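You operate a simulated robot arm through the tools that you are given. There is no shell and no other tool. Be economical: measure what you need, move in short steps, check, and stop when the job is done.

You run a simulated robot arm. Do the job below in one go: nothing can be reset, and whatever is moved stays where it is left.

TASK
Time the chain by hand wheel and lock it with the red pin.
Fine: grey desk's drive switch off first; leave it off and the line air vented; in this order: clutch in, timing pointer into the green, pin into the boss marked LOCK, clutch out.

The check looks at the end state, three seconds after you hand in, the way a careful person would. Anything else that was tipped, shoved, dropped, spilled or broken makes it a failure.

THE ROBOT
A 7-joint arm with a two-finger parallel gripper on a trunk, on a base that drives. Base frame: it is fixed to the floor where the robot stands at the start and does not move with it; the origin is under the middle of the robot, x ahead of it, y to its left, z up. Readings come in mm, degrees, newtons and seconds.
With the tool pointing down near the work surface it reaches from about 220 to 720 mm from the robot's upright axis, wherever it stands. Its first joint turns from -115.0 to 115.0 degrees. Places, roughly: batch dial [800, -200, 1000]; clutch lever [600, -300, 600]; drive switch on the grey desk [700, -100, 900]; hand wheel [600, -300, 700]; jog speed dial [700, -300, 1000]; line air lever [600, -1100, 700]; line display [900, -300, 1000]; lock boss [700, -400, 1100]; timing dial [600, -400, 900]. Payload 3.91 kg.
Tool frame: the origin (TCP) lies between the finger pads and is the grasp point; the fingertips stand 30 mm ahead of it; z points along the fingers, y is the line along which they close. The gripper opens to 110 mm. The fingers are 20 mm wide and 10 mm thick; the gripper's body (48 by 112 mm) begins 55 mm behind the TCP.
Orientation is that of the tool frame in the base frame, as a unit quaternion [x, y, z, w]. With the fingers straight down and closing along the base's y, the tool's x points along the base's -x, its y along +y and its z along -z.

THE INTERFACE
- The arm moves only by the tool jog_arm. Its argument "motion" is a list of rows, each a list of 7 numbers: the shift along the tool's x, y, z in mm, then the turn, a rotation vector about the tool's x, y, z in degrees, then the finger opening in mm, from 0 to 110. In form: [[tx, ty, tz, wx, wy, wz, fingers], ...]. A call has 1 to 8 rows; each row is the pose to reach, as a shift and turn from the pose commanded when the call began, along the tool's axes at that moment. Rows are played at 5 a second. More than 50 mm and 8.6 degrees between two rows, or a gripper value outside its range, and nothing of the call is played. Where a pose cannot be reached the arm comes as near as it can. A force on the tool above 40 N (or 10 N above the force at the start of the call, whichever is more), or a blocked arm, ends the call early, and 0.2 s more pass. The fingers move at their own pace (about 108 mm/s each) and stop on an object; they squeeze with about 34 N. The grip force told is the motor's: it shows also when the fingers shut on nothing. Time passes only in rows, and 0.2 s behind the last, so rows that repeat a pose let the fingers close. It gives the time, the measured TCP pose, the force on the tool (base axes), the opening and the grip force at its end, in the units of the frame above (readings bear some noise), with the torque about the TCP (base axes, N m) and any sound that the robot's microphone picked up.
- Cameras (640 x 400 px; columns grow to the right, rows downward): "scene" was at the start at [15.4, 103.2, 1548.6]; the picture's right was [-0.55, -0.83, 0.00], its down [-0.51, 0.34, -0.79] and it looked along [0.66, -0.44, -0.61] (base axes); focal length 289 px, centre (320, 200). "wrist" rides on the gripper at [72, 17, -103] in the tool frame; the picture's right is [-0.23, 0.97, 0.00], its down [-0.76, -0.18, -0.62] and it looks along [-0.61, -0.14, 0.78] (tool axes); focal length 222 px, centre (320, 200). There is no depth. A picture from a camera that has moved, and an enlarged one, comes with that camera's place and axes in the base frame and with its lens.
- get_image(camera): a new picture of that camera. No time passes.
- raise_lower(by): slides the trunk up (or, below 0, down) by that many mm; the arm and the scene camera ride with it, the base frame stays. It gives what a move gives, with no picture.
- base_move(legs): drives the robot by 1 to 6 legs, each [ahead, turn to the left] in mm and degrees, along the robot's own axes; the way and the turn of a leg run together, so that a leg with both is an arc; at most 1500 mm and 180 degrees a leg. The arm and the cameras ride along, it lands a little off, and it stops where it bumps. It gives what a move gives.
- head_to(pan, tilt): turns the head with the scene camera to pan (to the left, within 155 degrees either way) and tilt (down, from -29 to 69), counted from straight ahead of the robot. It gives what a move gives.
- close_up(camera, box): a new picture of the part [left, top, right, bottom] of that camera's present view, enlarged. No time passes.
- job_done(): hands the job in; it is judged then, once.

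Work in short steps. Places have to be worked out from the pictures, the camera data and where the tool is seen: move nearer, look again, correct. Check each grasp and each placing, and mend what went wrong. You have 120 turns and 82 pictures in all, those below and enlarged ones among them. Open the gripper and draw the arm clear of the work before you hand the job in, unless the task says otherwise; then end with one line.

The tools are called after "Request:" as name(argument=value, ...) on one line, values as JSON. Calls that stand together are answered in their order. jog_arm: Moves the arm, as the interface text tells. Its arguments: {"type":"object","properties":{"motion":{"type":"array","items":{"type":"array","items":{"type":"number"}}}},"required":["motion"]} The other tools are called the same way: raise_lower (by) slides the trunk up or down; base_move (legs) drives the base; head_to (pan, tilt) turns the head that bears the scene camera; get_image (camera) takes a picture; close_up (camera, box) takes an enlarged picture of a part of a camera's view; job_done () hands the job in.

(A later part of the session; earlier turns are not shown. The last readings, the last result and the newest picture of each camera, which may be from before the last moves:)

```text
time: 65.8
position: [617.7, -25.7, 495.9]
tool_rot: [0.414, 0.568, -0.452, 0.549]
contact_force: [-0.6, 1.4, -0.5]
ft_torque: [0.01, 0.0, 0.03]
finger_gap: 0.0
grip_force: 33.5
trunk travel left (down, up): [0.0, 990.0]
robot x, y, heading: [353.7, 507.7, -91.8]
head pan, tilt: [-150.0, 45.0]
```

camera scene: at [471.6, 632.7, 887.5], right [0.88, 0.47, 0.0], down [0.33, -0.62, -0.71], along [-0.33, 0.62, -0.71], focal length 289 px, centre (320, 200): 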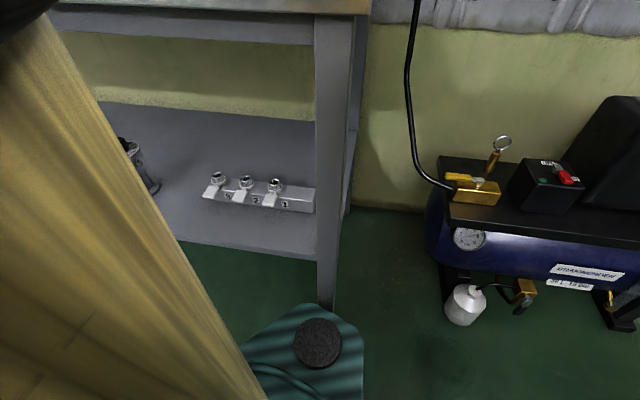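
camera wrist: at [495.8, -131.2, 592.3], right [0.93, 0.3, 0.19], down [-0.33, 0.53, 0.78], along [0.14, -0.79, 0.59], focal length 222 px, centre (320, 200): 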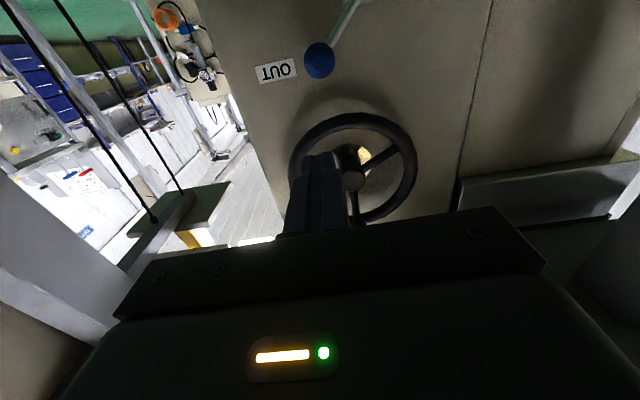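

Works down to 496 mm. I drive so that the lever falls into this comfortable zone, stopping short of the panel, and raise the tool to lever height.

Request:
base_move(legs=[[0, -10], [210, 0], [0, 10]])

Request:
head_to(pan=18, tilt=25)

Request:
get_image(camera="scene")

```text
time: 67.2
position: [515.9, -72.3, 498.1]
tool_rot: [0.463, 0.53, -0.499, 0.506]
contact_force: [-0.2, 1.0, 0.1]
ft_torque: [0.02, -0.01, 0.0]
finger_gap: 0.0
grip_force: 34.1
trunk travel left (down, up): [0.0, 990.0]
robot x, y, heading: [351.3, 499.9, -98.3]
head pan, tilt: [-150.0, 45.0]
stopped in leg 2: the robot was blocked; the commanded pose is now the measured one
```

```text
time: 69.8
position: [517.7, -72.5, 498.2]
tool_rot: [0.462, 0.53, -0.499, 0.506]
contact_force: [-0.8, -0.6, -0.1]
ft_torque: [0.03, -0.01, -0.03]
finger_gap: 0.2
grip_force: 34.2
trunk travel left (down, up): [0.0, 990.0]
robot x, y, heading: [349.8, 498.4, -98.0]
head pan, tilt: [18.0, 25.0]
```

```text
47 pictures are left
camera scene: at [530.4, 444.3, 918.0], right [-0.98, -0.17, 0.0], down [-0.07, 0.42, -0.91], along [0.16, -0.89, -0.42], focal length 289 px, centre (320, 200)
```

scene: 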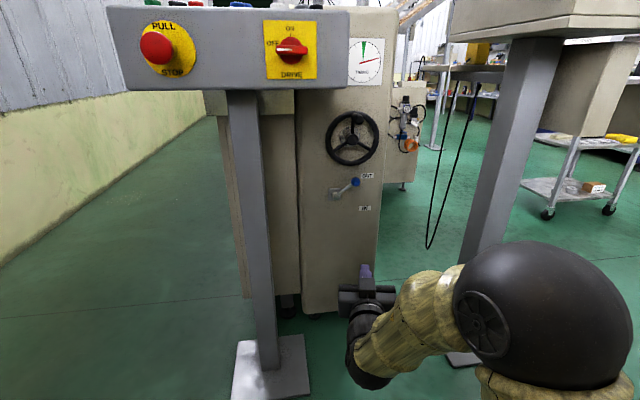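

The rear was against the bench leg; I drive forward in a gentle left arc, away from it.

Request:
base_move(legs=[[200, 6]])

Request:
get_image(camera="scene")

```text
time: 71.6
position: [556.6, -250.1, 498.4]
tool_rot: [0.435, 0.553, -0.473, 0.531]
contact_force: [-0.5, 0.0, -0.4]
ft_torque: [-0.04, 0.01, -0.04]
finger_gap: 0.1
grip_force: 34.6
trunk travel left (down, up): [0.0, 990.0]
robot x, y, heading: [337.6, 304.6, -92.2]
head pan, tilt: [18.0, 25.0]
```

```text
46 pictures are left
camera scene: at [517.3, 265.5, 918.1], right [-0.96, -0.27, 0.0], down [-0.12, 0.41, -0.91], along [0.25, -0.87, -0.42], focal length 289 px, centre (320, 200)
```

scene: 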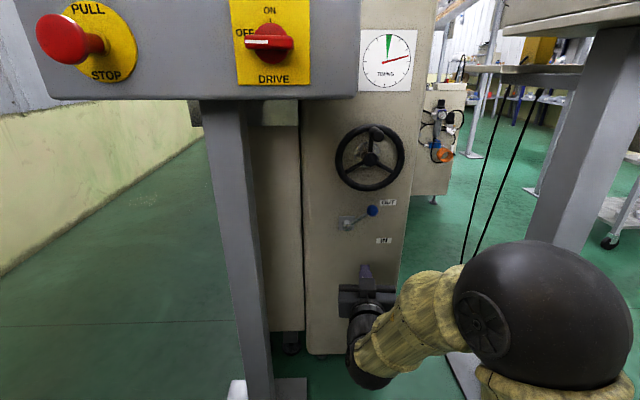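

Aligned in front of the panel. I yaw 8° left and raise to just above the ball's height.

Request:
jog_arm(motion=[[-40, -8, 0, -4, 0, 0, 0], [-80, -16, 0, -8.3, 0, 0, 0], [-120, -25, 0, -8.3, 0, 0, 0], [-143, -25, 0, -8.3, 0, 0, 0], [-143, -25, 0, -8.3, 0, 0, 0]])

Request:
get_image(camera="wrist")

Request:
close_up(camera="scene", box=[320, 110, 440, 260])

```text
time: 72.8
position: [540.4, -251.2, 641.8]
tool_rot: [0.395, 0.586, -0.431, 0.561]
contact_force: [0.3, -0.8, 0.0]
ft_torque: [0.01, -0.02, -0.02]
finger_gap: 0.0
grip_force: 34.0
trunk travel left (down, up): [0.0, 990.0]
robot x, y, heading: [333.5, 300.0, -92.1]
head pan, tilt: [18.0, 25.0]
```

```text
45 pictures are left
camera wrist: at [519.5, -149.7, 568.6], right [0.94, 0.31, 0.17], down [-0.32, 0.55, 0.77], along [0.15, -0.77, 0.62], focal length 222 px, centre (320, 200)
```

wrist: 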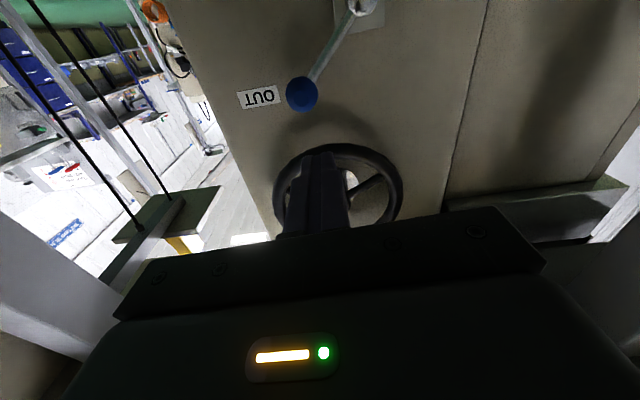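

```text
2.67 times, centred on (380, 185) of scene
camera zoom: at [517.3, 265.5, 918.1], right [-0.96, -0.27, 0.0], down [-0.12, 0.41, -0.91], along [0.25, -0.87, -0.42], focal length 770 px, centre (160, 240)
```

zoom: 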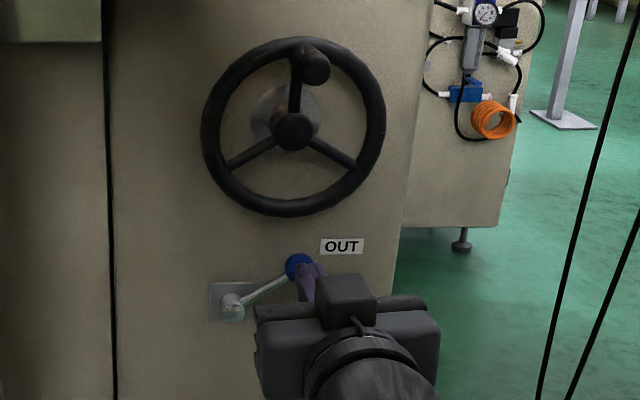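

Ball confirmed at (564,-356,614), rim bottom ~661. I slide the closed fingers into the gap above the ball.

Request:
jog_arm(motion=[[3, -13, 30, 0, 0, 0, 0], [3, -13, 60, 0, 0, 0, 0], [3, -13, 90, 0, 0, 0, 0], [3, -13, 90, 0, 0, 0, 0]])

Request:
get_image(camera="wrist")

Request:
close_up(camera="scene", box=[320, 110, 440, 260])

```text
time: 73.8
position: [555.6, -341.1, 639.7]
tool_rot: [0.395, 0.585, -0.431, 0.561]
contact_force: [-0.4, -0.2, 1.1]
ft_torque: [0.0, -0.03, 0.01]
finger_gap: 0.0
grip_force: 34.0
trunk travel left (down, up): [0.0, 990.0]
robot x, y, heading: [332.9, 300.5, -92.2]
head pan, tilt: [18.0, 25.0]
```

```text
43 pictures are left
camera wrist: at [535.1, -239.4, 566.7], right [0.94, 0.31, 0.17], down [-0.32, 0.55, 0.77], along [0.15, -0.77, 0.62], focal length 222 px, centre (320, 200)
```

wrist: 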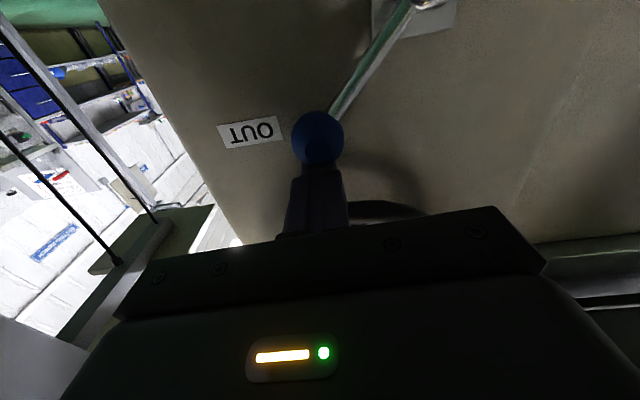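

```text
2.67 times, centred on (380, 185) of scene
camera zoom: at [517.3, 265.5, 918.1], right [-0.96, -0.27, 0.0], down [-0.12, 0.41, -0.91], along [0.25, -0.87, -0.42], focal length 770 px, centre (160, 240)
```

zoom: 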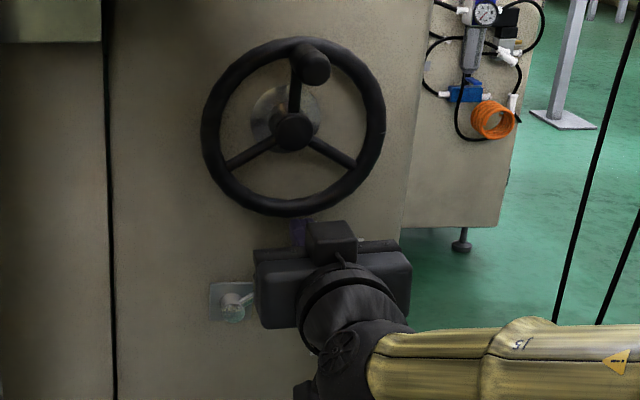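

Fingers lie just above the ball. I push it down along its arc toward IN.

Request:
jog_arm(motion=[[14, -2, 0, 0, 0, 0, 0], [30, -10, 0, 0, 0, 0, 0], [46, -16, 0, 0, 0, 0, 0], [62, -18, 0, 0, 0, 0, 0], [78, -17, 0, 0, 0, 0, 0], [94, -12, 0, 0, 0, 0, 0]])

Request:
get_image(camera="wrist")

```text
time: 75.2
position: [538.4, -346.0, 546.0]
tool_rot: [0.395, 0.585, -0.432, 0.561]
contact_force: [0.7, 0.0, 1.1]
ft_torque: [0.03, -0.01, -0.02]
finger_gap: 0.1
grip_force: 34.1
trunk travel left (down, up): [0.0, 990.0]
robot x, y, heading: [335.7, 302.0, -92.1]
head pan, tilt: [18.0, 25.0]
```

```text
41 pictures are left
camera wrist: at [518.6, -244.5, 473.2], right [0.94, 0.31, 0.17], down [-0.32, 0.55, 0.77], along [0.15, -0.77, 0.62], focal length 222 px, centre (320, 200)
```

wrist: 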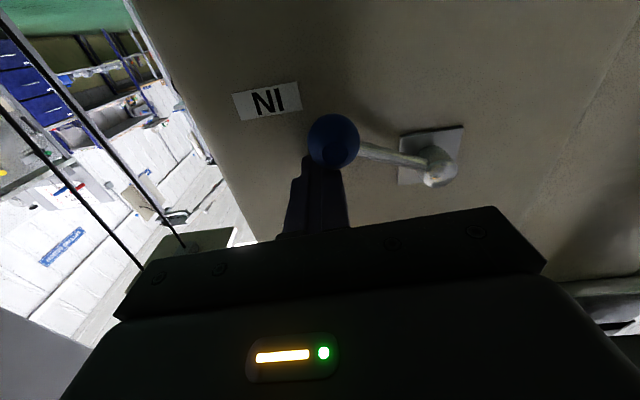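

Lever is moving, not at a stop yet. I continue until it stops.

Request:
jog_arm(motion=[[8, 5, 0, 0, 0, 0, 0], [16, 10, 0, 0, 0, 0, 0], [24, 16, 0, 0, 0, 0, 0], [30, 20, 0, 0, 0, 0, 0]])

Request:
get_image(camera="wrist")

```text
time: 76.3
position: [551.0, -342.9, 530.7]
tool_rot: [0.394, 0.579, -0.437, 0.564]
contact_force: [-3.5, 2.9, 15.2]
ft_torque: [0.08, -0.12, 0.02]
finger_gap: 0.0
grip_force: 33.9
out of reach, approached as far as the arm can: row 4
trunk travel left (down, up): [0.0, 990.0]
robot x, y, heading: [335.1, 299.7, -92.1]
head pan, tilt: [18.0, 25.0]
stopped in row 4: the force on the tool passed its limit at 42 N (the readings are from after the stop); the commanded pose is now the measured one
```

```text
40 pictures are left
camera wrist: at [530.2, -242.3, 456.0], right [0.94, 0.31, 0.17], down [-0.32, 0.57, 0.76], along [0.14, -0.77, 0.63], focal length 222 px, centre (320, 200)
```

wrist: 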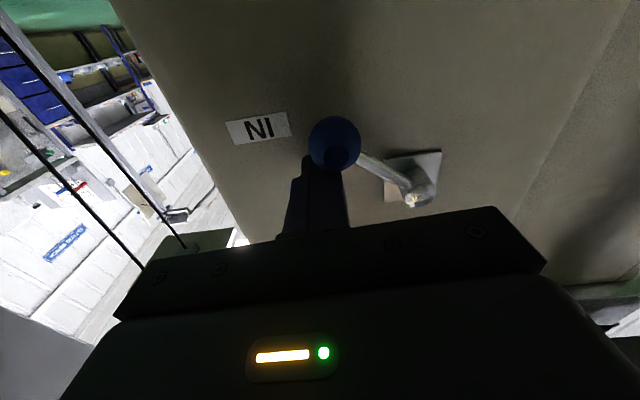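

Stopped by the end stop. I draw back and check the lever.

Request:
jog_arm(motion=[[-4, 0, 0, 0, 0, 0, 0], [-4, 0, -40, 0, 0, 0, 0], [-4, 0, -80, 0, 0, 0, 0], [-4, -30, -110, 0, 0, 0, 0], [-4, -60, -110, 0, 0, 0, 0]])

Request:
close_up(camera="scene", box=[320, 20, 440, 260])

Request:
get_image(camera="wrist")

```text
time: 77.5
position: [460.3, -257.6, 535.2]
tool_rot: [0.395, 0.582, -0.433, 0.563]
contact_force: [-0.6, -0.2, 0.2]
ft_torque: [0.01, -0.02, -0.04]
finger_gap: 0.0
grip_force: 33.8
trunk travel left (down, up): [0.0, 990.0]
robot x, y, heading: [335.0, 304.2, -92.2]
head pan, tilt: [18.0, 25.0]
```

```text
1.67 times, centred on (380, 140) of scene
camera zoom: at [517.3, 265.4, 918.1], right [-0.96, -0.27, 0.0], down [-0.12, 0.41, -0.91], along [0.25, -0.87, -0.42], focal length 481 px, centre (220, 300)
```

zoom: 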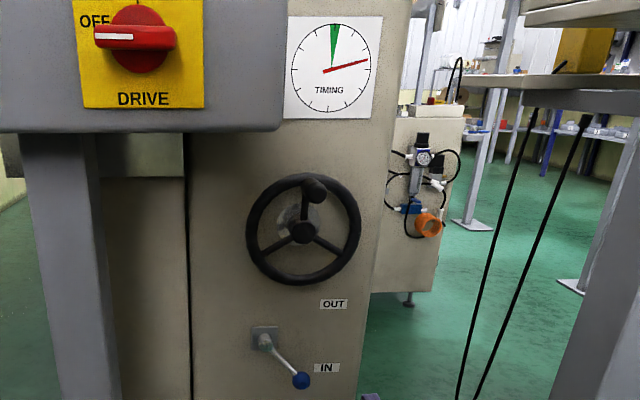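

```text
38 pictures are left
camera wrist: at [439.3, -156.4, 460.1], right [0.94, 0.31, 0.17], down [-0.32, 0.56, 0.76], along [0.14, -0.77, 0.62], focal length 222 px, centre (320, 200)
```

wrist: 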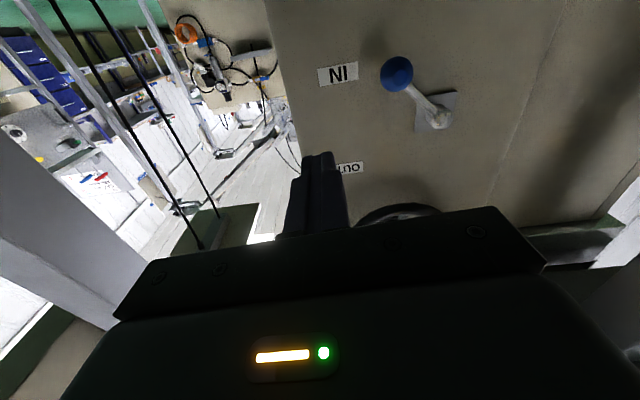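

Clutch is IN. Pointer sits ~65° clockwise of green. The wheel's crank handle (lat 445, z≈805, sticking out to ahead≈427) can be gripped; I raise the tool to its height, offset right and back.

Request:
jog_arm(motion=[[-34, 0, -10, 0, 0, 0, 50], [-68, 0, -20, 0, 0, 0, 50], [-102, 0, -40, 0, 0, 0, 50], [-136, 10, -40, 0, 0, 0, 50], [-170, 25, -40, 0, 0, 0, 50], [-204, 40, -40, 0, 0, 0, 50], [-238, 60, -40, 0, 0, 0, 50], [-262, 80, -40, 0, 0, 0, 50]])

Request:
get_image(camera="wrist")

Request:
get_image(camera="scene")

```text
time: 79.3
position: [539.0, -187.6, 789.7]
tool_rot: [0.395, 0.582, -0.435, 0.562]
contact_force: [-0.7, -0.6, -0.1]
ft_torque: [-0.03, 0.0, -0.01]
finger_gap: 50.1
grip_force: 0.0
trunk travel left (down, up): [0.0, 990.0]
robot x, y, heading: [335.8, 300.6, -92.3]
head pan, tilt: [18.0, 25.0]
```

```text
37 pictures are left
camera wrist: at [519.2, -85.7, 716.1], right [0.94, 0.31, 0.17], down [-0.32, 0.56, 0.76], along [0.14, -0.77, 0.62], focal length 222 px, centre (320, 200)
```

wrist: 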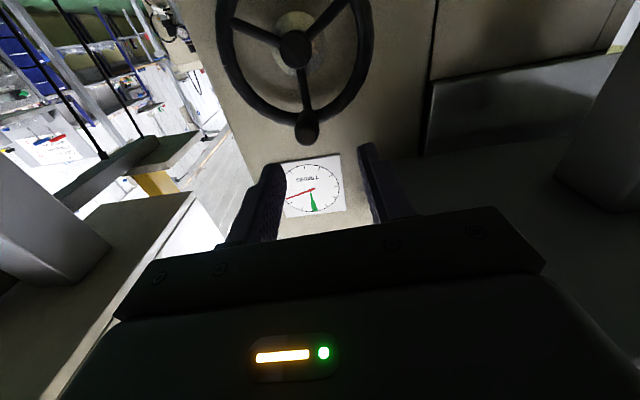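

```text
36 pictures are left
camera scene: at [517.2, 265.3, 918.0], right [-0.96, -0.27, 0.0], down [-0.12, 0.41, -0.91], along [0.25, -0.87, -0.42], focal length 289 px, centre (320, 200)
```

scene: 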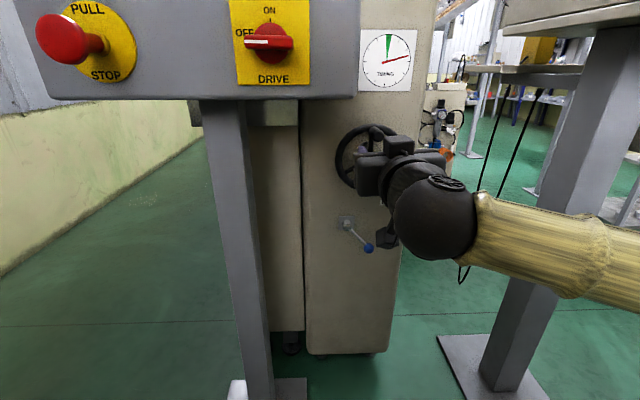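

Handle tip triangulated at lat 438, z 797, ahead 466; wheel centre lat 435, z 734. I straddle the handle with open fingers.

Request:
jog_arm(motion=[[-7, -14, 30, 0, 0, 0, 50], [-7, -14, 60, 0, 0, 0, 50], [-7, -14, 90, 0, 0, 0, 50], [-7, -14, 90, 0, 0, 0, 50]])

Request:
get_image(camera="wrist")

```text
time: 80.3
position: [553.3, -276.8, 799.5]
tool_rot: [0.395, 0.582, -0.435, 0.562]
contact_force: [1.0, -1.0, 0.2]
ft_torque: [-0.01, 0.0, 0.03]
finger_gap: 49.9
grip_force: 0.1
trunk travel left (down, up): [0.0, 990.0]
robot x, y, heading: [336.7, 298.1, -92.0]
head pan, tilt: [18.0, 25.0]
```

```text
35 pictures are left
camera wrist: at [533.3, -175.9, 724.9], right [0.94, 0.31, 0.17], down [-0.32, 0.56, 0.76], along [0.14, -0.77, 0.62], focal length 222 px, centre (320, 200)
```

wrist: 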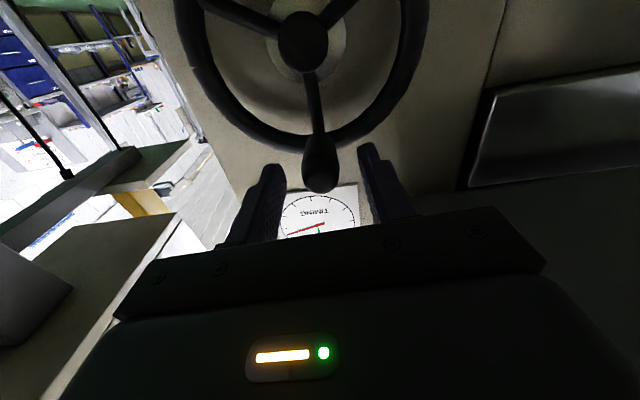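

The handle is centred between the pads. I advance 20 mm and close on it.

Request:
jog_arm(motion=[[0, 0, 20, 0, 0, 0, 50], [0, 0, 20, 0, 0, 0, 25], [0, 0, 20, 0, 0, 0, 0], [0, 0, 20, 0, 0, 0, 0], [0, 0, 20, 0, 0, 0, 0]])

Request:
get_image(camera="wrist")

```text
time: 81.5
position: [558.1, -295.5, 798.9]
tool_rot: [0.395, 0.582, -0.435, 0.562]
contact_force: [3.1, -0.6, 1.0]
ft_torque: [-0.03, -0.15, 0.04]
finger_gap: 24.2
grip_force: 45.2
trunk travel left (down, up): [0.0, 990.0]
robot x, y, heading: [335.6, 303.6, -92.3]
head pan, tilt: [18.0, 25.0]
```

```text
34 pictures are left
camera wrist: at [539.5, -194.7, 724.7], right [0.94, 0.31, 0.17], down [-0.32, 0.56, 0.76], along [0.14, -0.77, 0.62], focal length 222 px, centre (320, 200)
```

wrist: 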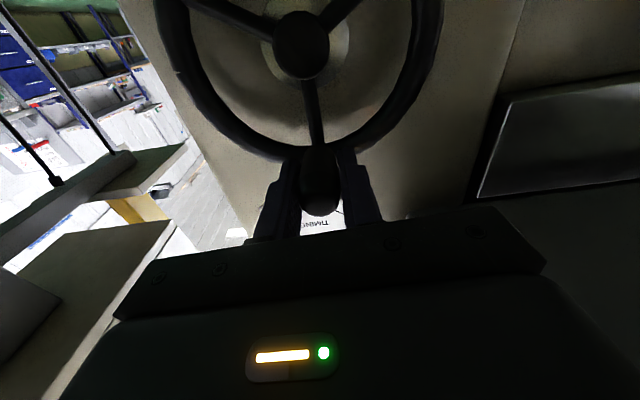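

Handle held (24 mm). I turn the wheel 30° counterclockwise and read the dial.

Request:
jog_arm(motion=[[1, 11.3, 0, 0, 0, 0, 0], [3.9, 22.2, 0, 0, 0, 0, 0], [8.7, 32.5, 0, 0, 0, 0, 0], [8.7, 32.5, 0, 0, 0, 0, 0]])

Request:
close_up(camera="scene", box=[320, 20, 440, 200])

```text
time: 82.5
position: [589.4, -286.0, 789.0]
tool_rot: [0.396, 0.581, -0.435, 0.562]
contact_force: [-3.9, -5.4, 3.2]
ft_torque: [0.21, 0.42, -0.13]
finger_gap: 24.1
grip_force: 45.0
trunk travel left (down, up): [0.0, 990.0]
robot x, y, heading: [332.2, 300.2, -91.9]
head pan, tilt: [18.0, 25.0]
```

```text
2.22 times, centred on (380, 110) of scene
camera zoom: at [517.0, 265.1, 918.1], right [-0.96, -0.27, 0.0], down [-0.12, 0.41, -0.91], along [0.25, -0.87, -0.42], focal length 642 px, centre (187, 400)
```

zoom: 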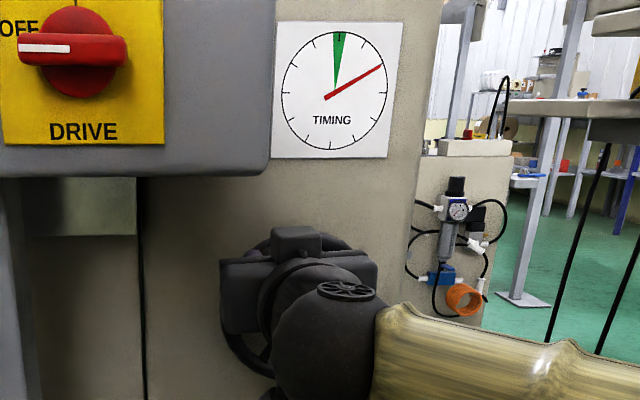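

Pointer moved ~14° for 30° of wheel, in the right direction; about 48° remain, so ~100° more wheel. I turn 84° more and check.

Request:
jog_arm(motion=[[8, 11, 0, 0, 0, 0, 0], [18.1, 20.1, 0, 0, 0, 0, 0], [29.9, 26.9, 0, 0, 0, 0, 0], [42.8, 31.1, 0, 0, 0, 0, 0], [56.3, 32.5, 0, 0, 0, 0, 0], [69.8, 31.1, 0, 0, 0, 0, 0], [82.7, 26.9, 0, 0, 0, 0, 0], [82.7, 26.9, 0, 0, 0, 0, 0]])

Request:
close_up(camera="scene", box=[350, 20, 430, 100])

```text
time: 84.3
position: [614.6, -276.6, 702.3]
tool_rot: [0.393, 0.585, -0.432, 0.563]
contact_force: [24.0, 16.2, -10.7]
ft_torque: [-0.21, 0.16, 0.27]
finger_gap: 23.9
grip_force: 44.8
trunk travel left (down, up): [0.0, 990.0]
robot x, y, heading: [336.6, 300.9, -91.9]
head pan, tilt: [18.0, 25.0]
```

```text
5.00 times, centred on (390, 60) of scene
camera zoom: at [519.0, 265.7, 917.4], right [-0.96, -0.27, 0.0], down [-0.12, 0.41, -0.91], along [0.25, -0.87, -0.42], focal length 1444 px, centre (-30, 900)
```

zoom: 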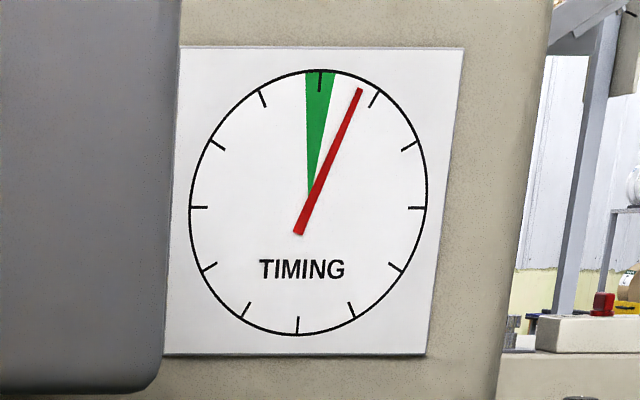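

Pointer is ~18° short of green's centre; I turn about 35° more wheel along the arc.

Request:
jog_arm(motion=[[8, -1, 0, 0, 0, 0, 0], [14, -5, 0, 0, 0, 0, 0], [20, -10, 0, 0, 0, 0, 0], [26, -17, 0, 0, 0, 0, 0], [31, -23, 0, 0, 0, 0, 0], [31, -23, 0, 0, 0, 0, 0]])

Request:
close_up(camera="scene", box=[350, 20, 430, 100])

```text
time: 85.0
position: [607.5, -280.4, 688.2]
tool_rot: [0.392, 0.586, -0.431, 0.564]
contact_force: [0.0, 0.6, -1.5]
ft_torque: [0.01, 0.02, 0.0]
finger_gap: 0.0
grip_force: 37.9
trunk travel left (down, up): [0.0, 990.0]
robot x, y, heading: [336.1, 301.4, -92.3]
head pan, tilt: [18.0, 25.0]
stopped in row 3: the force on the tool passed its limit at 42 N (the readings are from after the stop); the commanded pose is now the measured one
```

```text
5.00 times, centred on (390, 60) of scene
camera zoom: at [517.4, 265.5, 918.4], right [-0.96, -0.27, 0.0], down [-0.12, 0.41, -0.91], along [0.25, -0.87, -0.42], focal length 1444 px, centre (-30, 900)
```

zoom: 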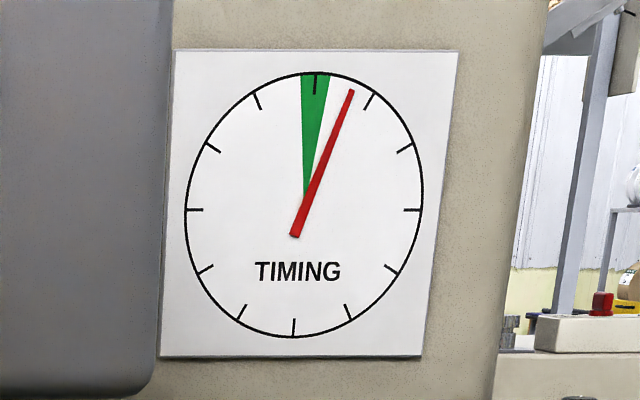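

The handle slipped from the grip. I look with the wrist camera.

Request:
get_image(camera="wrist")

```text
30 pictures are left
camera wrist: at [585.9, -179.1, 614.2], right [0.93, 0.32, 0.17], down [-0.33, 0.55, 0.77], along [0.15, -0.77, 0.62], focal length 222 px, centre (320, 200)
```

wrist: 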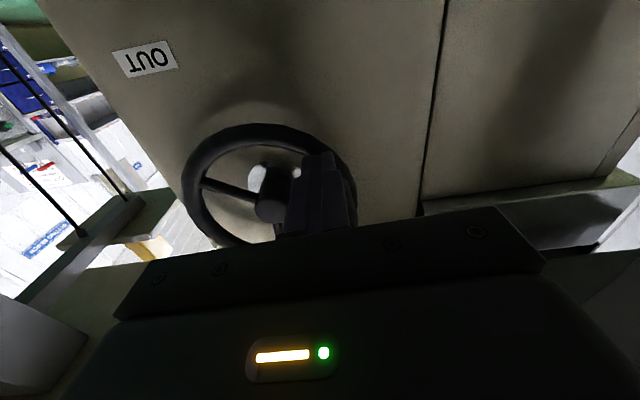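

The handle is now behind/above the fingers. I back off 75 mm, open, and look.

Request:
jog_arm(motion=[[0, 0, -25, 0, 0, 0, 0], [0, 0, -50, 0, 0, 0, 0], [0, 0, -75, 0, 0, 0, 50], [-14, 4, -75, 0, 0, 0, 50], [-14, 4, -75, 0, 0, 0, 50]])

Request:
get_image(camera="wrist")

```text
time: 86.2
position: [588.7, -206.5, 700.6]
tool_rot: [0.392, 0.586, -0.43, 0.564]
contact_force: [0.4, -0.2, -0.2]
ft_torque: [-0.03, 0.0, 0.0]
finger_gap: 50.3
grip_force: 0.1
trunk travel left (down, up): [0.0, 990.0]
robot x, y, heading: [335.2, 303.5, -92.1]
head pan, tilt: [18.0, 25.0]
```

```text
29 pictures are left
camera wrist: at [566.7, -105.5, 627.0], right [0.93, 0.32, 0.17], down [-0.33, 0.55, 0.77], along [0.15, -0.77, 0.62], focal length 222 px, centre (320, 200)
```

wrist: 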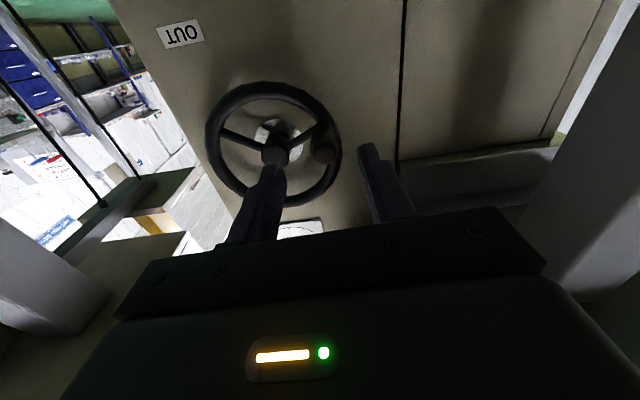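

Handle seen at lat 495, z 718 (θ≈107°), true centre ≈ (434, 737), R≈63. I regrip it, deeper this time.

Request:
jog_arm(motion=[[-17, 1, 28, 0, 0, 0, 50], [-17, 1, 56, 0, 0, 0, 50], [-17, 1, 83, 0, 0, 0, 50], [-17, 1, 83, 0, 0, 0, 20], [-17, 1, 83, 0, 0, 0, 0], [-17, 1, 83, 0, 0, 0, 0]])

Request:
get_image(camera="wrist")

```text
time: 87.6
position: [617.4, -284.5, 719.0]
tool_rot: [0.391, 0.587, -0.43, 0.564]
contact_force: [3.2, -0.9, 0.0]
ft_torque: [0.15, 0.12, 0.03]
finger_gap: 24.2
grip_force: 45.2
trunk travel left (down, up): [0.0, 990.0]
robot x, y, heading: [333.0, 303.0, -92.1]
head pan, tilt: [18.0, 25.0]
```

```text
28 pictures are left
camera wrist: at [595.7, -183.6, 644.9], right [0.93, 0.32, 0.17], down [-0.33, 0.55, 0.77], along [0.16, -0.77, 0.62], focal length 222 px, centre (320, 200)
```

wrist: 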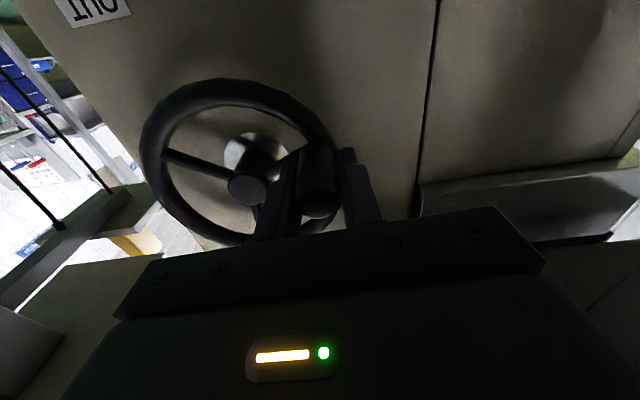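

Held again. I turn on along the corrected arc by 20° and watch the force.

Request:
jog_arm(motion=[[5, -1.5, 0, 0, 0, 0, 0], [10.3, -3.9, 0, 0, 0, 0, 0], [15, -6.5, 0, 0, 0, 0, 0], [20, -9.7, 0, 0, 0, 0, 0], [20, -9.7, 0, 0, 0, 0, 0]])

```text
time: 88.8
position: [607.0, -287.7, 697.5]
tool_rot: [0.392, 0.587, -0.43, 0.563]
contact_force: [6.1, 5.0, -0.8]
ft_torque: [0.01, 0.24, -0.04]
finger_gap: 24.3
grip_force: 44.7
trunk travel left (down, up): [0.0, 990.0]
robot x, y, heading: [336.1, 302.8, -92.0]
head pan, tilt: [18.0, 25.0]
```

Low forces, so the arc fits. Another 15°, then I read the dial.

Request:
jog_arm(motion=[[4.5, -3.5, 0, 0, 0, 0, 0], [8.5, -7.5, 0, 0, 0, 0, 0], [12.2, -11.7, 0, 0, 0, 0, 0], [12.2, -11.7, 0, 0, 0, 0, 0]])

Request:
close_up(camera="scene", box=[350, 20, 430, 100])

```text
time: 89.8
position: [596.4, -291.1, 686.8]
tool_rot: [0.391, 0.587, -0.43, 0.563]
contact_force: [11.2, 15.1, -9.7]
ft_torque: [-0.13, 0.38, -0.03]
finger_gap: 24.1
grip_force: 44.4
trunk travel left (down, up): [0.0, 990.0]
robot x, y, heading: [332.9, 303.9, -92.1]
head pan, tilt: [18.0, 25.0]
```

```text
5.00 times, centred on (390, 60) of scene
camera zoom: at [518.4, 265.9, 917.7], right [-0.96, -0.27, 0.0], down [-0.12, 0.41, -0.91], along [0.25, -0.87, -0.42], focal length 1444 px, centre (-30, 900)
```

zoom: 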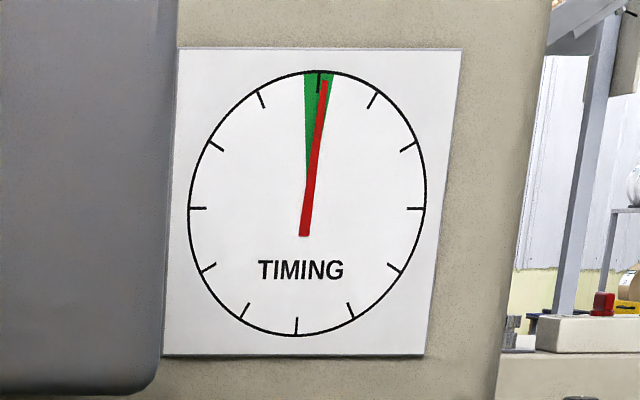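

Pointer is in the green, a bit right of its middle. About 6° more wheel, then release gently.

Request:
jog_arm(motion=[[2.2, -2.8, 0, 0, 0, 0, 0], [4, -5.4, 0, 0, 0, 0, 0], [4, -5.4, 0, 0, 0, 0, 0]])

Request:
jog_arm(motion=[[0, 0, 0, 0, 0, 0, 40], [0, 0, 0, 0, 0, 0, 50], [0, 0, -25, 0, 0, 0, 50], [0, 0, -50, 0, 0, 0, 50], [0, 0, -80, 0, 0, 0, 50], [0, 0, -110, 0, 0, 0, 50]])

Request:
close_up(camera="scene", box=[350, 20, 430, 100])

```text
time: 90.6
position: [588.5, -294.2, 683.2]
tool_rot: [0.393, 0.586, -0.43, 0.563]
contact_force: [0.7, 20.0, -15.8]
ft_torque: [-0.09, -0.1, -0.11]
finger_gap: 24.4
grip_force: 44.7
trunk travel left (down, up): [0.0, 990.0]
robot x, y, heading: [334.4, 302.8, -92.0]
head pan, tilt: [18.0, 25.0]
```

```text
time: 92.0
position: [554.0, -189.0, 682.6]
tool_rot: [0.392, 0.586, -0.431, 0.564]
contact_force: [0.8, 0.3, 0.0]
ft_torque: [-0.01, -0.01, -0.02]
finger_gap: 50.2
grip_force: 0.2
trunk travel left (down, up): [0.0, 990.0]
robot x, y, heading: [332.4, 302.8, -91.9]
head pan, tilt: [18.0, 25.0]
```

```text
5.00 times, centred on (390, 60) of scene
camera zoom: at [517.4, 265.6, 918.1], right [-0.96, -0.27, 0.0], down [-0.12, 0.41, -0.91], along [0.25, -0.87, -0.42], focal length 1444 px, centre (-30, 900)
```

zoom: 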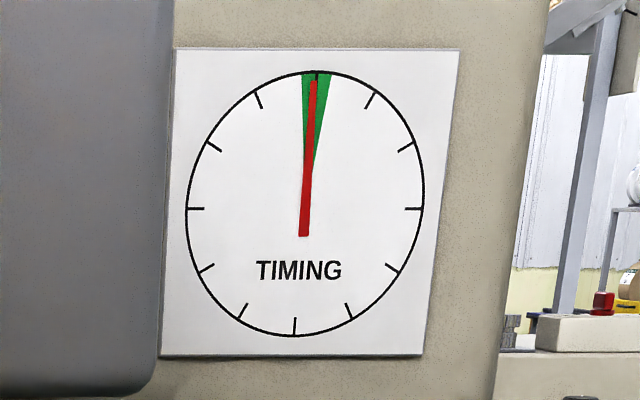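

Pointer is centred in the green. Next the pin: I move the tool right, clear of the desk, back the base slightly and raise the trunk.

Request:
jog_arm(motion=[[0, -35, -10, 0, 0, 0, 60], [0, -70, -20, 0, 0, 0, 60], [0, -105, -20, 0, 0, 0, 60]])

Request:
base_move(legs=[[-90, 0]])

Request:
raise_lower(by=400)

Request:
raise_lower(by=150)

Request:
get_image(camera="scene")

```text
time: 92.8
position: [449.3, -204.6, 689.8]
tool_rot: [0.389, 0.588, -0.43, 0.564]
contact_force: [0.6, 0.5, -0.5]
ft_torque: [0.03, -0.01, -0.01]
finger_gap: 60.0
grip_force: 0.1
trunk travel left (down, up): [0.0, 990.0]
robot x, y, heading: [335.6, 302.7, -92.4]
head pan, tilt: [18.0, 25.0]
```

```text
time: 94.0
position: [452.7, -117.3, 689.7]
tool_rot: [0.392, 0.586, -0.43, 0.564]
contact_force: [0.3, -0.2, 0.0]
ft_torque: [-0.01, -0.02, 0.01]
finger_gap: 59.9
grip_force: 0.1
trunk travel left (down, up): [0.0, 990.0]
robot x, y, heading: [337.9, 392.3, -92.2]
head pan, tilt: [18.0, 25.0]
```

```text
time: 97.8
position: [451.9, -117.1, 1089.9]
tool_rot: [0.392, 0.586, -0.43, 0.564]
contact_force: [0.5, -0.1, -0.5]
ft_torque: [0.01, -0.01, 0.0]
finger_gap: 60.0
grip_force: 0.0
trunk travel left (down, up): [-400.0, 590.0]
robot x, y, heading: [337.0, 390.2, -92.6]
head pan, tilt: [18.0, 25.0]
```

```text
time: 99.5
position: [452.2, -117.2, 1238.3]
tool_rot: [0.392, 0.586, -0.431, 0.563]
contact_force: [0.0, -0.7, 0.5]
ft_torque: [-0.05, -0.05, -0.03]
finger_gap: 59.9
grip_force: 0.0
trunk travel left (down, up): [-550.0, 440.0]
robot x, y, heading: [335.2, 391.9, -92.2]
head pan, tilt: [18.0, 25.0]
```

```text
25 pictures are left
camera scene: at [520.5, 354.2, 1468.0], right [-0.96, -0.27, 0.0], down [-0.12, 0.41, -0.91], along [0.25, -0.87, -0.42], focal length 289 px, centre (320, 200)
```

scene: 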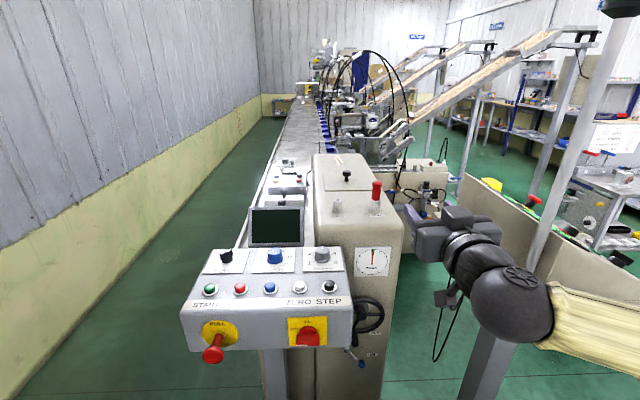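

I pitch the tool to point straight down.

Request:
jog_arm(motion=[[0, 0, 0, 0, 8, 0, 60], [0, 0, 0, 0, 16, 0, 60], [0, 0, 0, 0, 24, 0, 60], [0, 0, 0, 0, 32, 0, 60], [0, 0, 0, 0, 40, 0, 60], [0, 0, 0, 0, 48, 0, 60], [0, 0, 0, 0, 56, 0, 60], [0, 0, 0, 0, 64, 0, 60]])

Request:
jog_arm(motion=[[0, 0, 0, 0, 8, 0, 60], [0, 0, 0, 0, 16, 0, 60], [0, 0, 0, 0, 24, 0, 60], [0, 0, 0, 0, 26, 0, 60]])

```text
time: 101.3
position: [453.2, -118.0, 1239.3]
tool_rot: [0.559, 0.797, -0.156, 0.167]
contact_force: [-0.2, 0.0, 0.5]
ft_torque: [0.0, -0.02, -0.01]
finger_gap: 60.3
grip_force: 0.1
trunk travel left (down, up): [-550.0, 440.0]
robot x, y, heading: [337.0, 395.3, -92.2]
head pan, tilt: [18.0, 25.0]
```

```text
time: 102.3
position: [452.7, -117.7, 1239.2]
tool_rot: [0.581, 0.814, -0.028, -0.017]
contact_force: [0.3, -0.3, -0.8]
ft_torque: [0.01, 0.0, -0.01]
finger_gap: 60.1
grip_force: 0.0
trunk travel left (down, up): [-550.0, 440.0]
robot x, y, heading: [335.5, 392.3, -92.2]
head pan, tilt: [18.0, 25.0]
```

Nearly vertical (a 3.7° lean to fix). I look closely at the pin and bosses.

Request:
jog_arm(motion=[[0, 0, 0, -3.6, 0, 0, 60], [0, 0, 0, -3.6, 0, 0, 60]])

Request:
close_up(camera="scene", box=[310, 140, 420, 240])

Request:
get_image(camera="wrist")

```text
time: 103.0
position: [451.7, -116.6, 1239.5]
tool_rot: [0.582, 0.814, -0.001, 0.002]
contact_force: [0.0, 0.2, 0.5]
ft_torque: [0.02, -0.02, 0.03]
finger_gap: 60.1
grip_force: 0.2
trunk travel left (down, up): [-550.0, 440.0]
robot x, y, heading: [338.7, 392.0, -92.2]
head pan, tilt: [18.0, 25.0]
```

```text
4.00 times, centred on (365, 190) of scene
camera zoom: at [520.5, 354.3, 1468.1], right [-0.96, -0.27, 0.0], down [-0.12, 0.41, -0.91], along [0.25, -0.87, -0.42], focal length 1156 px, centre (140, 240)
```

zoom: 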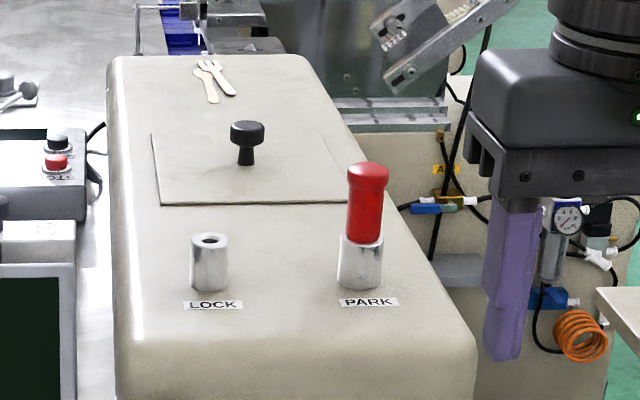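

```text
23 pictures are left
camera wrist: at [443.7, -42.7, 1342.4], right [0.99, 0.1, 0.0], down [0.08, -0.77, 0.63], along [0.06, -0.62, -0.78], focal length 222 px, centre (320, 200)
```

wrist: 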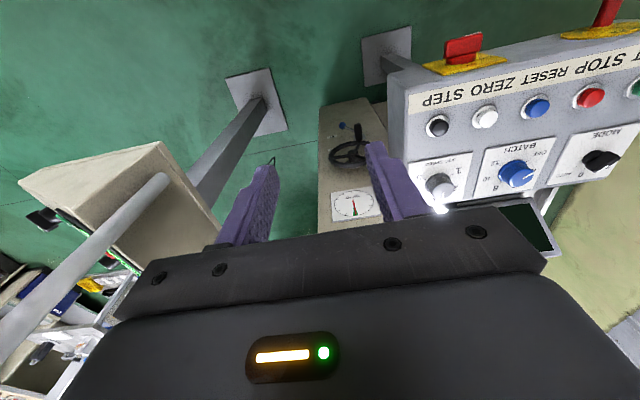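

Pin top at about (581,-490,1139), LOCK boss top at (695,-452,1083). A pole stands near (222,-276); before driving closer I check where the elbow is.

Request:
head_to(pan=-15, tilt=40)

Request:
get_image(camera="scene")

```text
time: 103.9
position: [451.5, -116.8, 1240.1]
tool_rot: [0.581, 0.814, -0.002, 0.003]
contact_force: [-0.1, -0.6, -0.3]
ft_torque: [0.0, 0.01, -0.03]
finger_gap: 59.8
grip_force: 0.0
trunk travel left (down, up): [-550.0, 440.0]
robot x, y, heading: [339.0, 387.7, -92.1]
head pan, tilt: [-15.0, 40.0]
```

```text
22 pictures are left
camera scene: at [470.4, 361.6, 1444.8], right [-0.96, 0.29, 0.0], down [0.19, 0.61, -0.77], along [-0.23, -0.73, -0.64], focal length 289 px, centre (320, 200)
```

scene: 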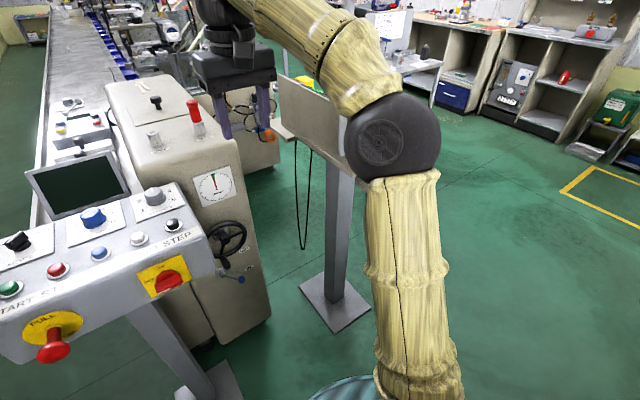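

Driving straight would put the elbow on the pole, so I turn left and drive to a stand nearer the desk's right end; tool stays high above everything.

Request:
base_move(legs=[[0, 23], [240, 0]])

Request:
head_to(pan=-5, tilt=40)

Request:
get_image(camera="scene")

Request:
get_image(camera="wrist")

```text
time: 107.6
position: [727.0, -257.1, 1238.3]
tool_rot: [0.407, 0.913, -0.001, 0.001]
contact_force: [0.2, -0.8, -0.1]
ft_torque: [0.01, -0.02, 0.02]
finger_gap: 59.8
grip_force: 0.1
trunk travel left (down, up): [-550.0, 440.0]
robot x, y, heading: [421.7, 166.5, -69.1]
head pan, tilt: [-15.0, 40.0]
```

```text
time: 108.3
position: [727.0, -256.4, 1239.1]
tool_rot: [0.408, 0.913, -0.001, 0.002]
contact_force: [-0.1, -0.7, -1.1]
ft_torque: [-0.04, 0.0, 0.01]
finger_gap: 60.3
grip_force: 0.1
trunk travel left (down, up): [-550.0, 440.0]
robot x, y, heading: [423.9, 166.5, -68.9]
head pan, tilt: [-5.0, 40.0]
```

```text
21 pictures are left
camera scene: at [570.6, 193.3, 1444.7], right [-0.96, -0.27, 0.0], down [-0.17, 0.62, -0.77], along [0.21, -0.74, -0.64], focal length 289 px, centre (320, 200)
```

scene: 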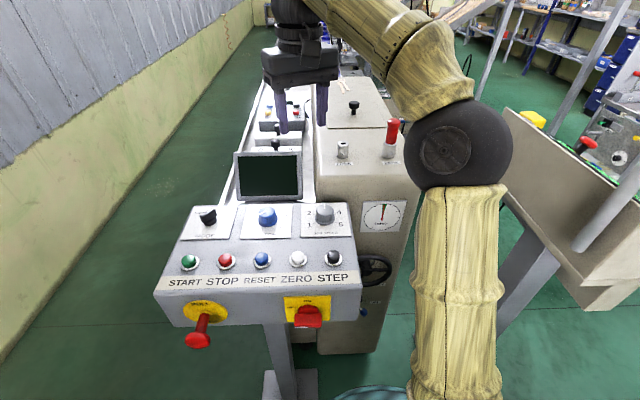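

```text
20 pictures are left
camera wrist: at [690.2, -190.7, 1342.3], right [0.88, 0.48, 0.0], down [0.37, -0.68, 0.63], along [0.3, -0.55, -0.78], focal length 222 px, centre (320, 200)
```

wrist: 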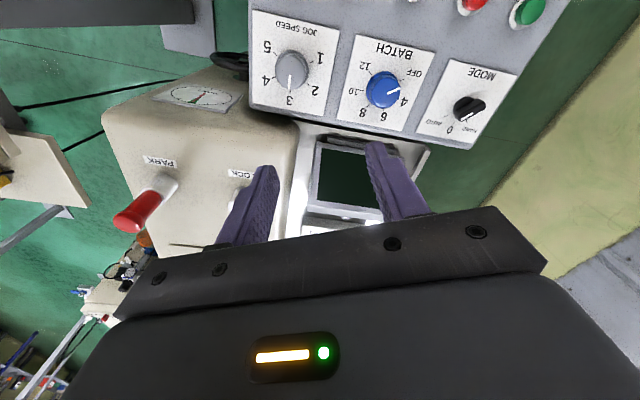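

All as estimated: pin about (578,-485), LOCK about (692,-449). I move above the pin at present height.

Request:
jog_arm(motion=[[-9, -33, 0, 0, 0, 0, 60], [-18, -66, 0, 0, 0, 0, 60], [-27, -99, 0, 0, 0, 0, 60], [-36, -132, 0, 0, 0, 0, 60], [-45, -165, 0, 0, 0, 0, 60], [-54, -198, 0, 0, 0, 0, 60], [-63, -231, 0, 0, 0, 0, 60], [-71, -262, 0, 0, 0, 0, 60]])

Request:
get_image(camera="wrist")

Request:
close_up(camera="scene", box=[310, 60, 450, 180])

```text
time: 110.1
position: [591.2, -406.4, 1210.5]
tool_rot: [0.407, 0.913, -0.003, 0.004]
contact_force: [0.0, -0.9, 0.5]
ft_torque: [-0.02, -0.01, 0.01]
finger_gap: 60.1
grip_force: 0.1
out of reach, approached as far as the arm can: row 3, 4, 5, 6, 7, 8
trunk travel left (down, up): [-550.0, 440.0]
robot x, y, heading: [424.1, 168.4, -69.3]
head pan, tilt: [-5.0, 40.0]
```

```text
19 pictures are left
camera wrist: at [553.9, -339.3, 1313.1], right [0.88, 0.48, 0.0], down [0.37, -0.68, 0.63], along [0.3, -0.55, -0.78], focal length 222 px, centre (320, 200)
```

wrist: 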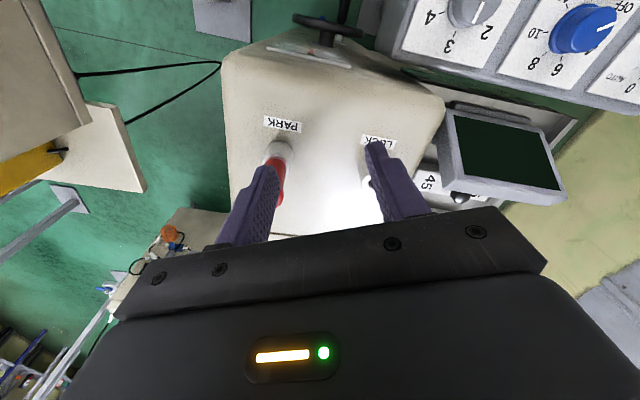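

```text
3.33 times, centred on (380, 120) of scene
camera zoom: at [571.7, 195.2, 1444.7], right [-0.96, -0.27, 0.0], down [-0.18, 0.62, -0.77], along [0.21, -0.74, -0.64], focal length 963 px, centre (120, 467)
```

zoom: 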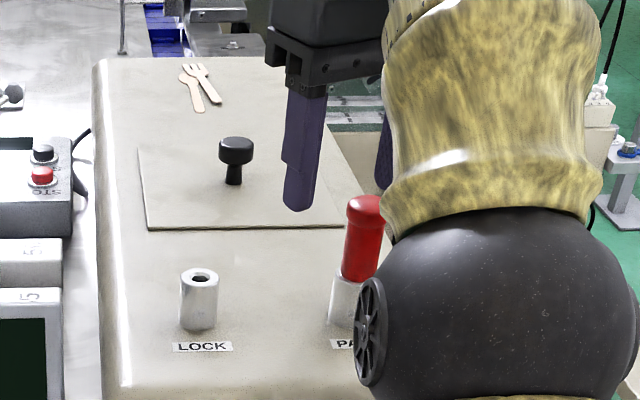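

Reach is limited at this height relative to the trunk; raising the trunk 250 mm and lowering the arm gives more. I do this, then move over the pin.

Request:
raise_lower(by=250)

Request:
jog_arm(motion=[[0, 0, 40, 0, 0, 0, 60], [0, 0, 80, 0, 0, 0, 60], [0, 0, 120, 0, 0, 0, 60], [0, 0, 160, 0, 0, 0, 60], [0, 0, 200, 0, 0, 0, 60], [-15, -20, 225, 0, 0, 0, 60], [-32, -40, 235, 0, 0, 0, 60], [-50, -62, 235, 0, 0, 0, 60]])

Request:
get_image(camera="wrist")

```text
time: 112.7
position: [591.2, -407.0, 1459.2]
tool_rot: [0.407, 0.914, -0.002, 0.003]
contact_force: [-0.2, 0.6, 0.6]
ft_torque: [-0.02, 0.02, 0.03]
finger_gap: 60.1
grip_force: 0.0
trunk travel left (down, up): [-800.0, 190.0]
robot x, y, heading: [425.4, 167.7, -69.3]
head pan, tilt: [-5.0, 40.0]
```

```text
time: 114.5
position: [578.8, -487.1, 1222.8]
tool_rot: [0.408, 0.913, -0.002, 0.003]
contact_force: [0.4, -0.2, -1.0]
ft_torque: [0.0, 0.01, 0.0]
finger_gap: 59.7
grip_force: 0.1
trunk travel left (down, up): [-800.0, 190.0]
robot x, y, heading: [422.1, 164.7, -69.2]
head pan, tilt: [-5.0, 40.0]
```

```text
17 pictures are left
camera wrist: at [541.2, -422.5, 1326.9], right [0.88, 0.48, 0.0], down [0.37, -0.68, 0.63], along [0.3, -0.55, -0.78], focal length 222 px, centre (320, 200)
```

wrist: 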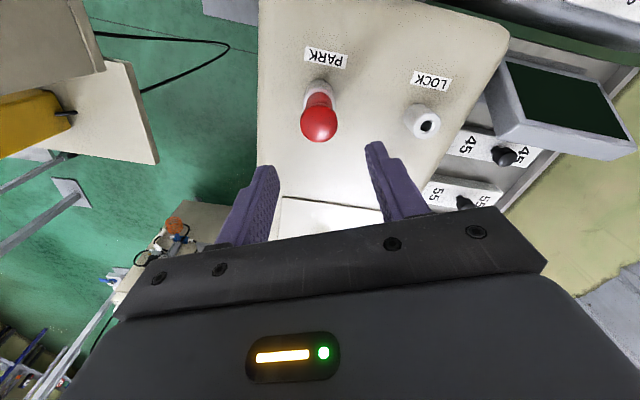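

Pin appears ~8 mm toward the robot from the tool axis. I correct by 7 mm, descend 40 mm and look again.

Request:
jog_arm(motion=[[7, 0, 20, 0, 0, 0, 60], [7, 0, 42, 0, 0, 0, 60], [7, 0, 42, 0, 0, 0, 60]])

Request:
get_image(camera="wrist")

```text
time: 115.3
position: [573.6, -482.1, 1182.2]
tool_rot: [0.407, 0.913, -0.002, 0.003]
contact_force: [0.4, 0.5, -0.3]
ft_torque: [0.01, -0.01, -0.04]
finger_gap: 60.0
grip_force: 0.0
trunk travel left (down, up): [-800.0, 190.0]
robot x, y, heading: [421.3, 171.4, -69.0]
head pan, tilt: [-5.0, 40.0]
```

```text
16 pictures are left
camera wrist: at [537.0, -416.7, 1284.9], right [0.88, 0.48, 0.0], down [0.37, -0.68, 0.63], along [0.3, -0.55, -0.78], focal length 222 px, centre (320, 200)
```

wrist: 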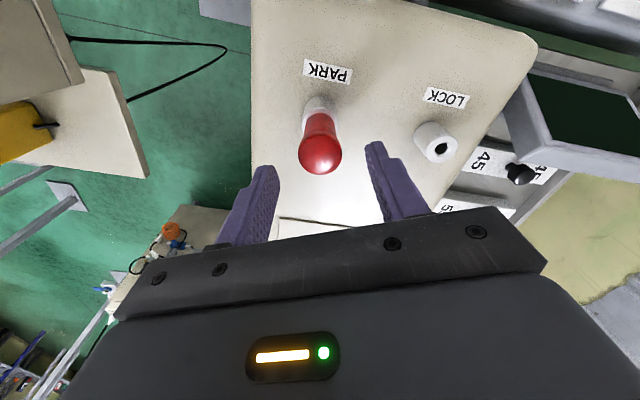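

Aligned on the pin. I descend 62 mm and close on the red body.

Request:
jog_arm(motion=[[0, 0, 20, 0, 0, 0, 60], [0, 0, 40, 0, 0, 0, 60], [0, 0, 60, 0, 0, 0, 60], [0, 0, 60, 0, 0, 0, 20], [0, 0, 60, 0, 0, 0, 0], [0, 0, 60, 0, 0, 0, 0]])

Request:
get_image(camera="wrist")

```text
time: 116.7
position: [574.0, -483.8, 1122.1]
tool_rot: [0.407, 0.913, -0.002, 0.003]
contact_force: [0.5, 0.0, -0.6]
ft_torque: [-0.01, -0.01, 0.02]
finger_gap: 30.5
grip_force: 34.6
trunk travel left (down, up): [-800.0, 190.0]
robot x, y, heading: [423.0, 162.9, -69.1]
head pan, tilt: [-5.0, 40.0]
```

```text
15 pictures are left
camera wrist: at [537.5, -417.5, 1225.3], right [0.88, 0.48, 0.0], down [0.37, -0.68, 0.63], along [0.3, -0.55, -0.78], focal length 222 px, centre (320, 200)
```

wrist: 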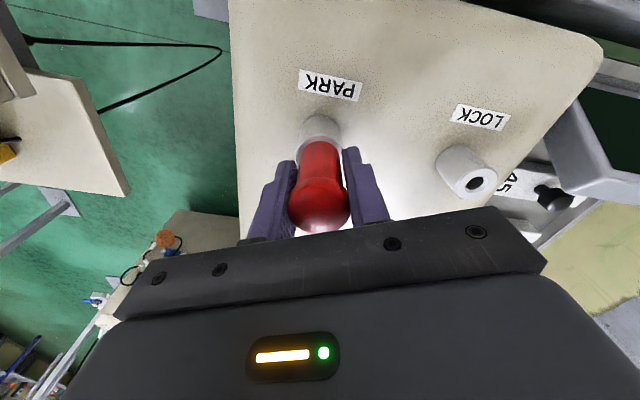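

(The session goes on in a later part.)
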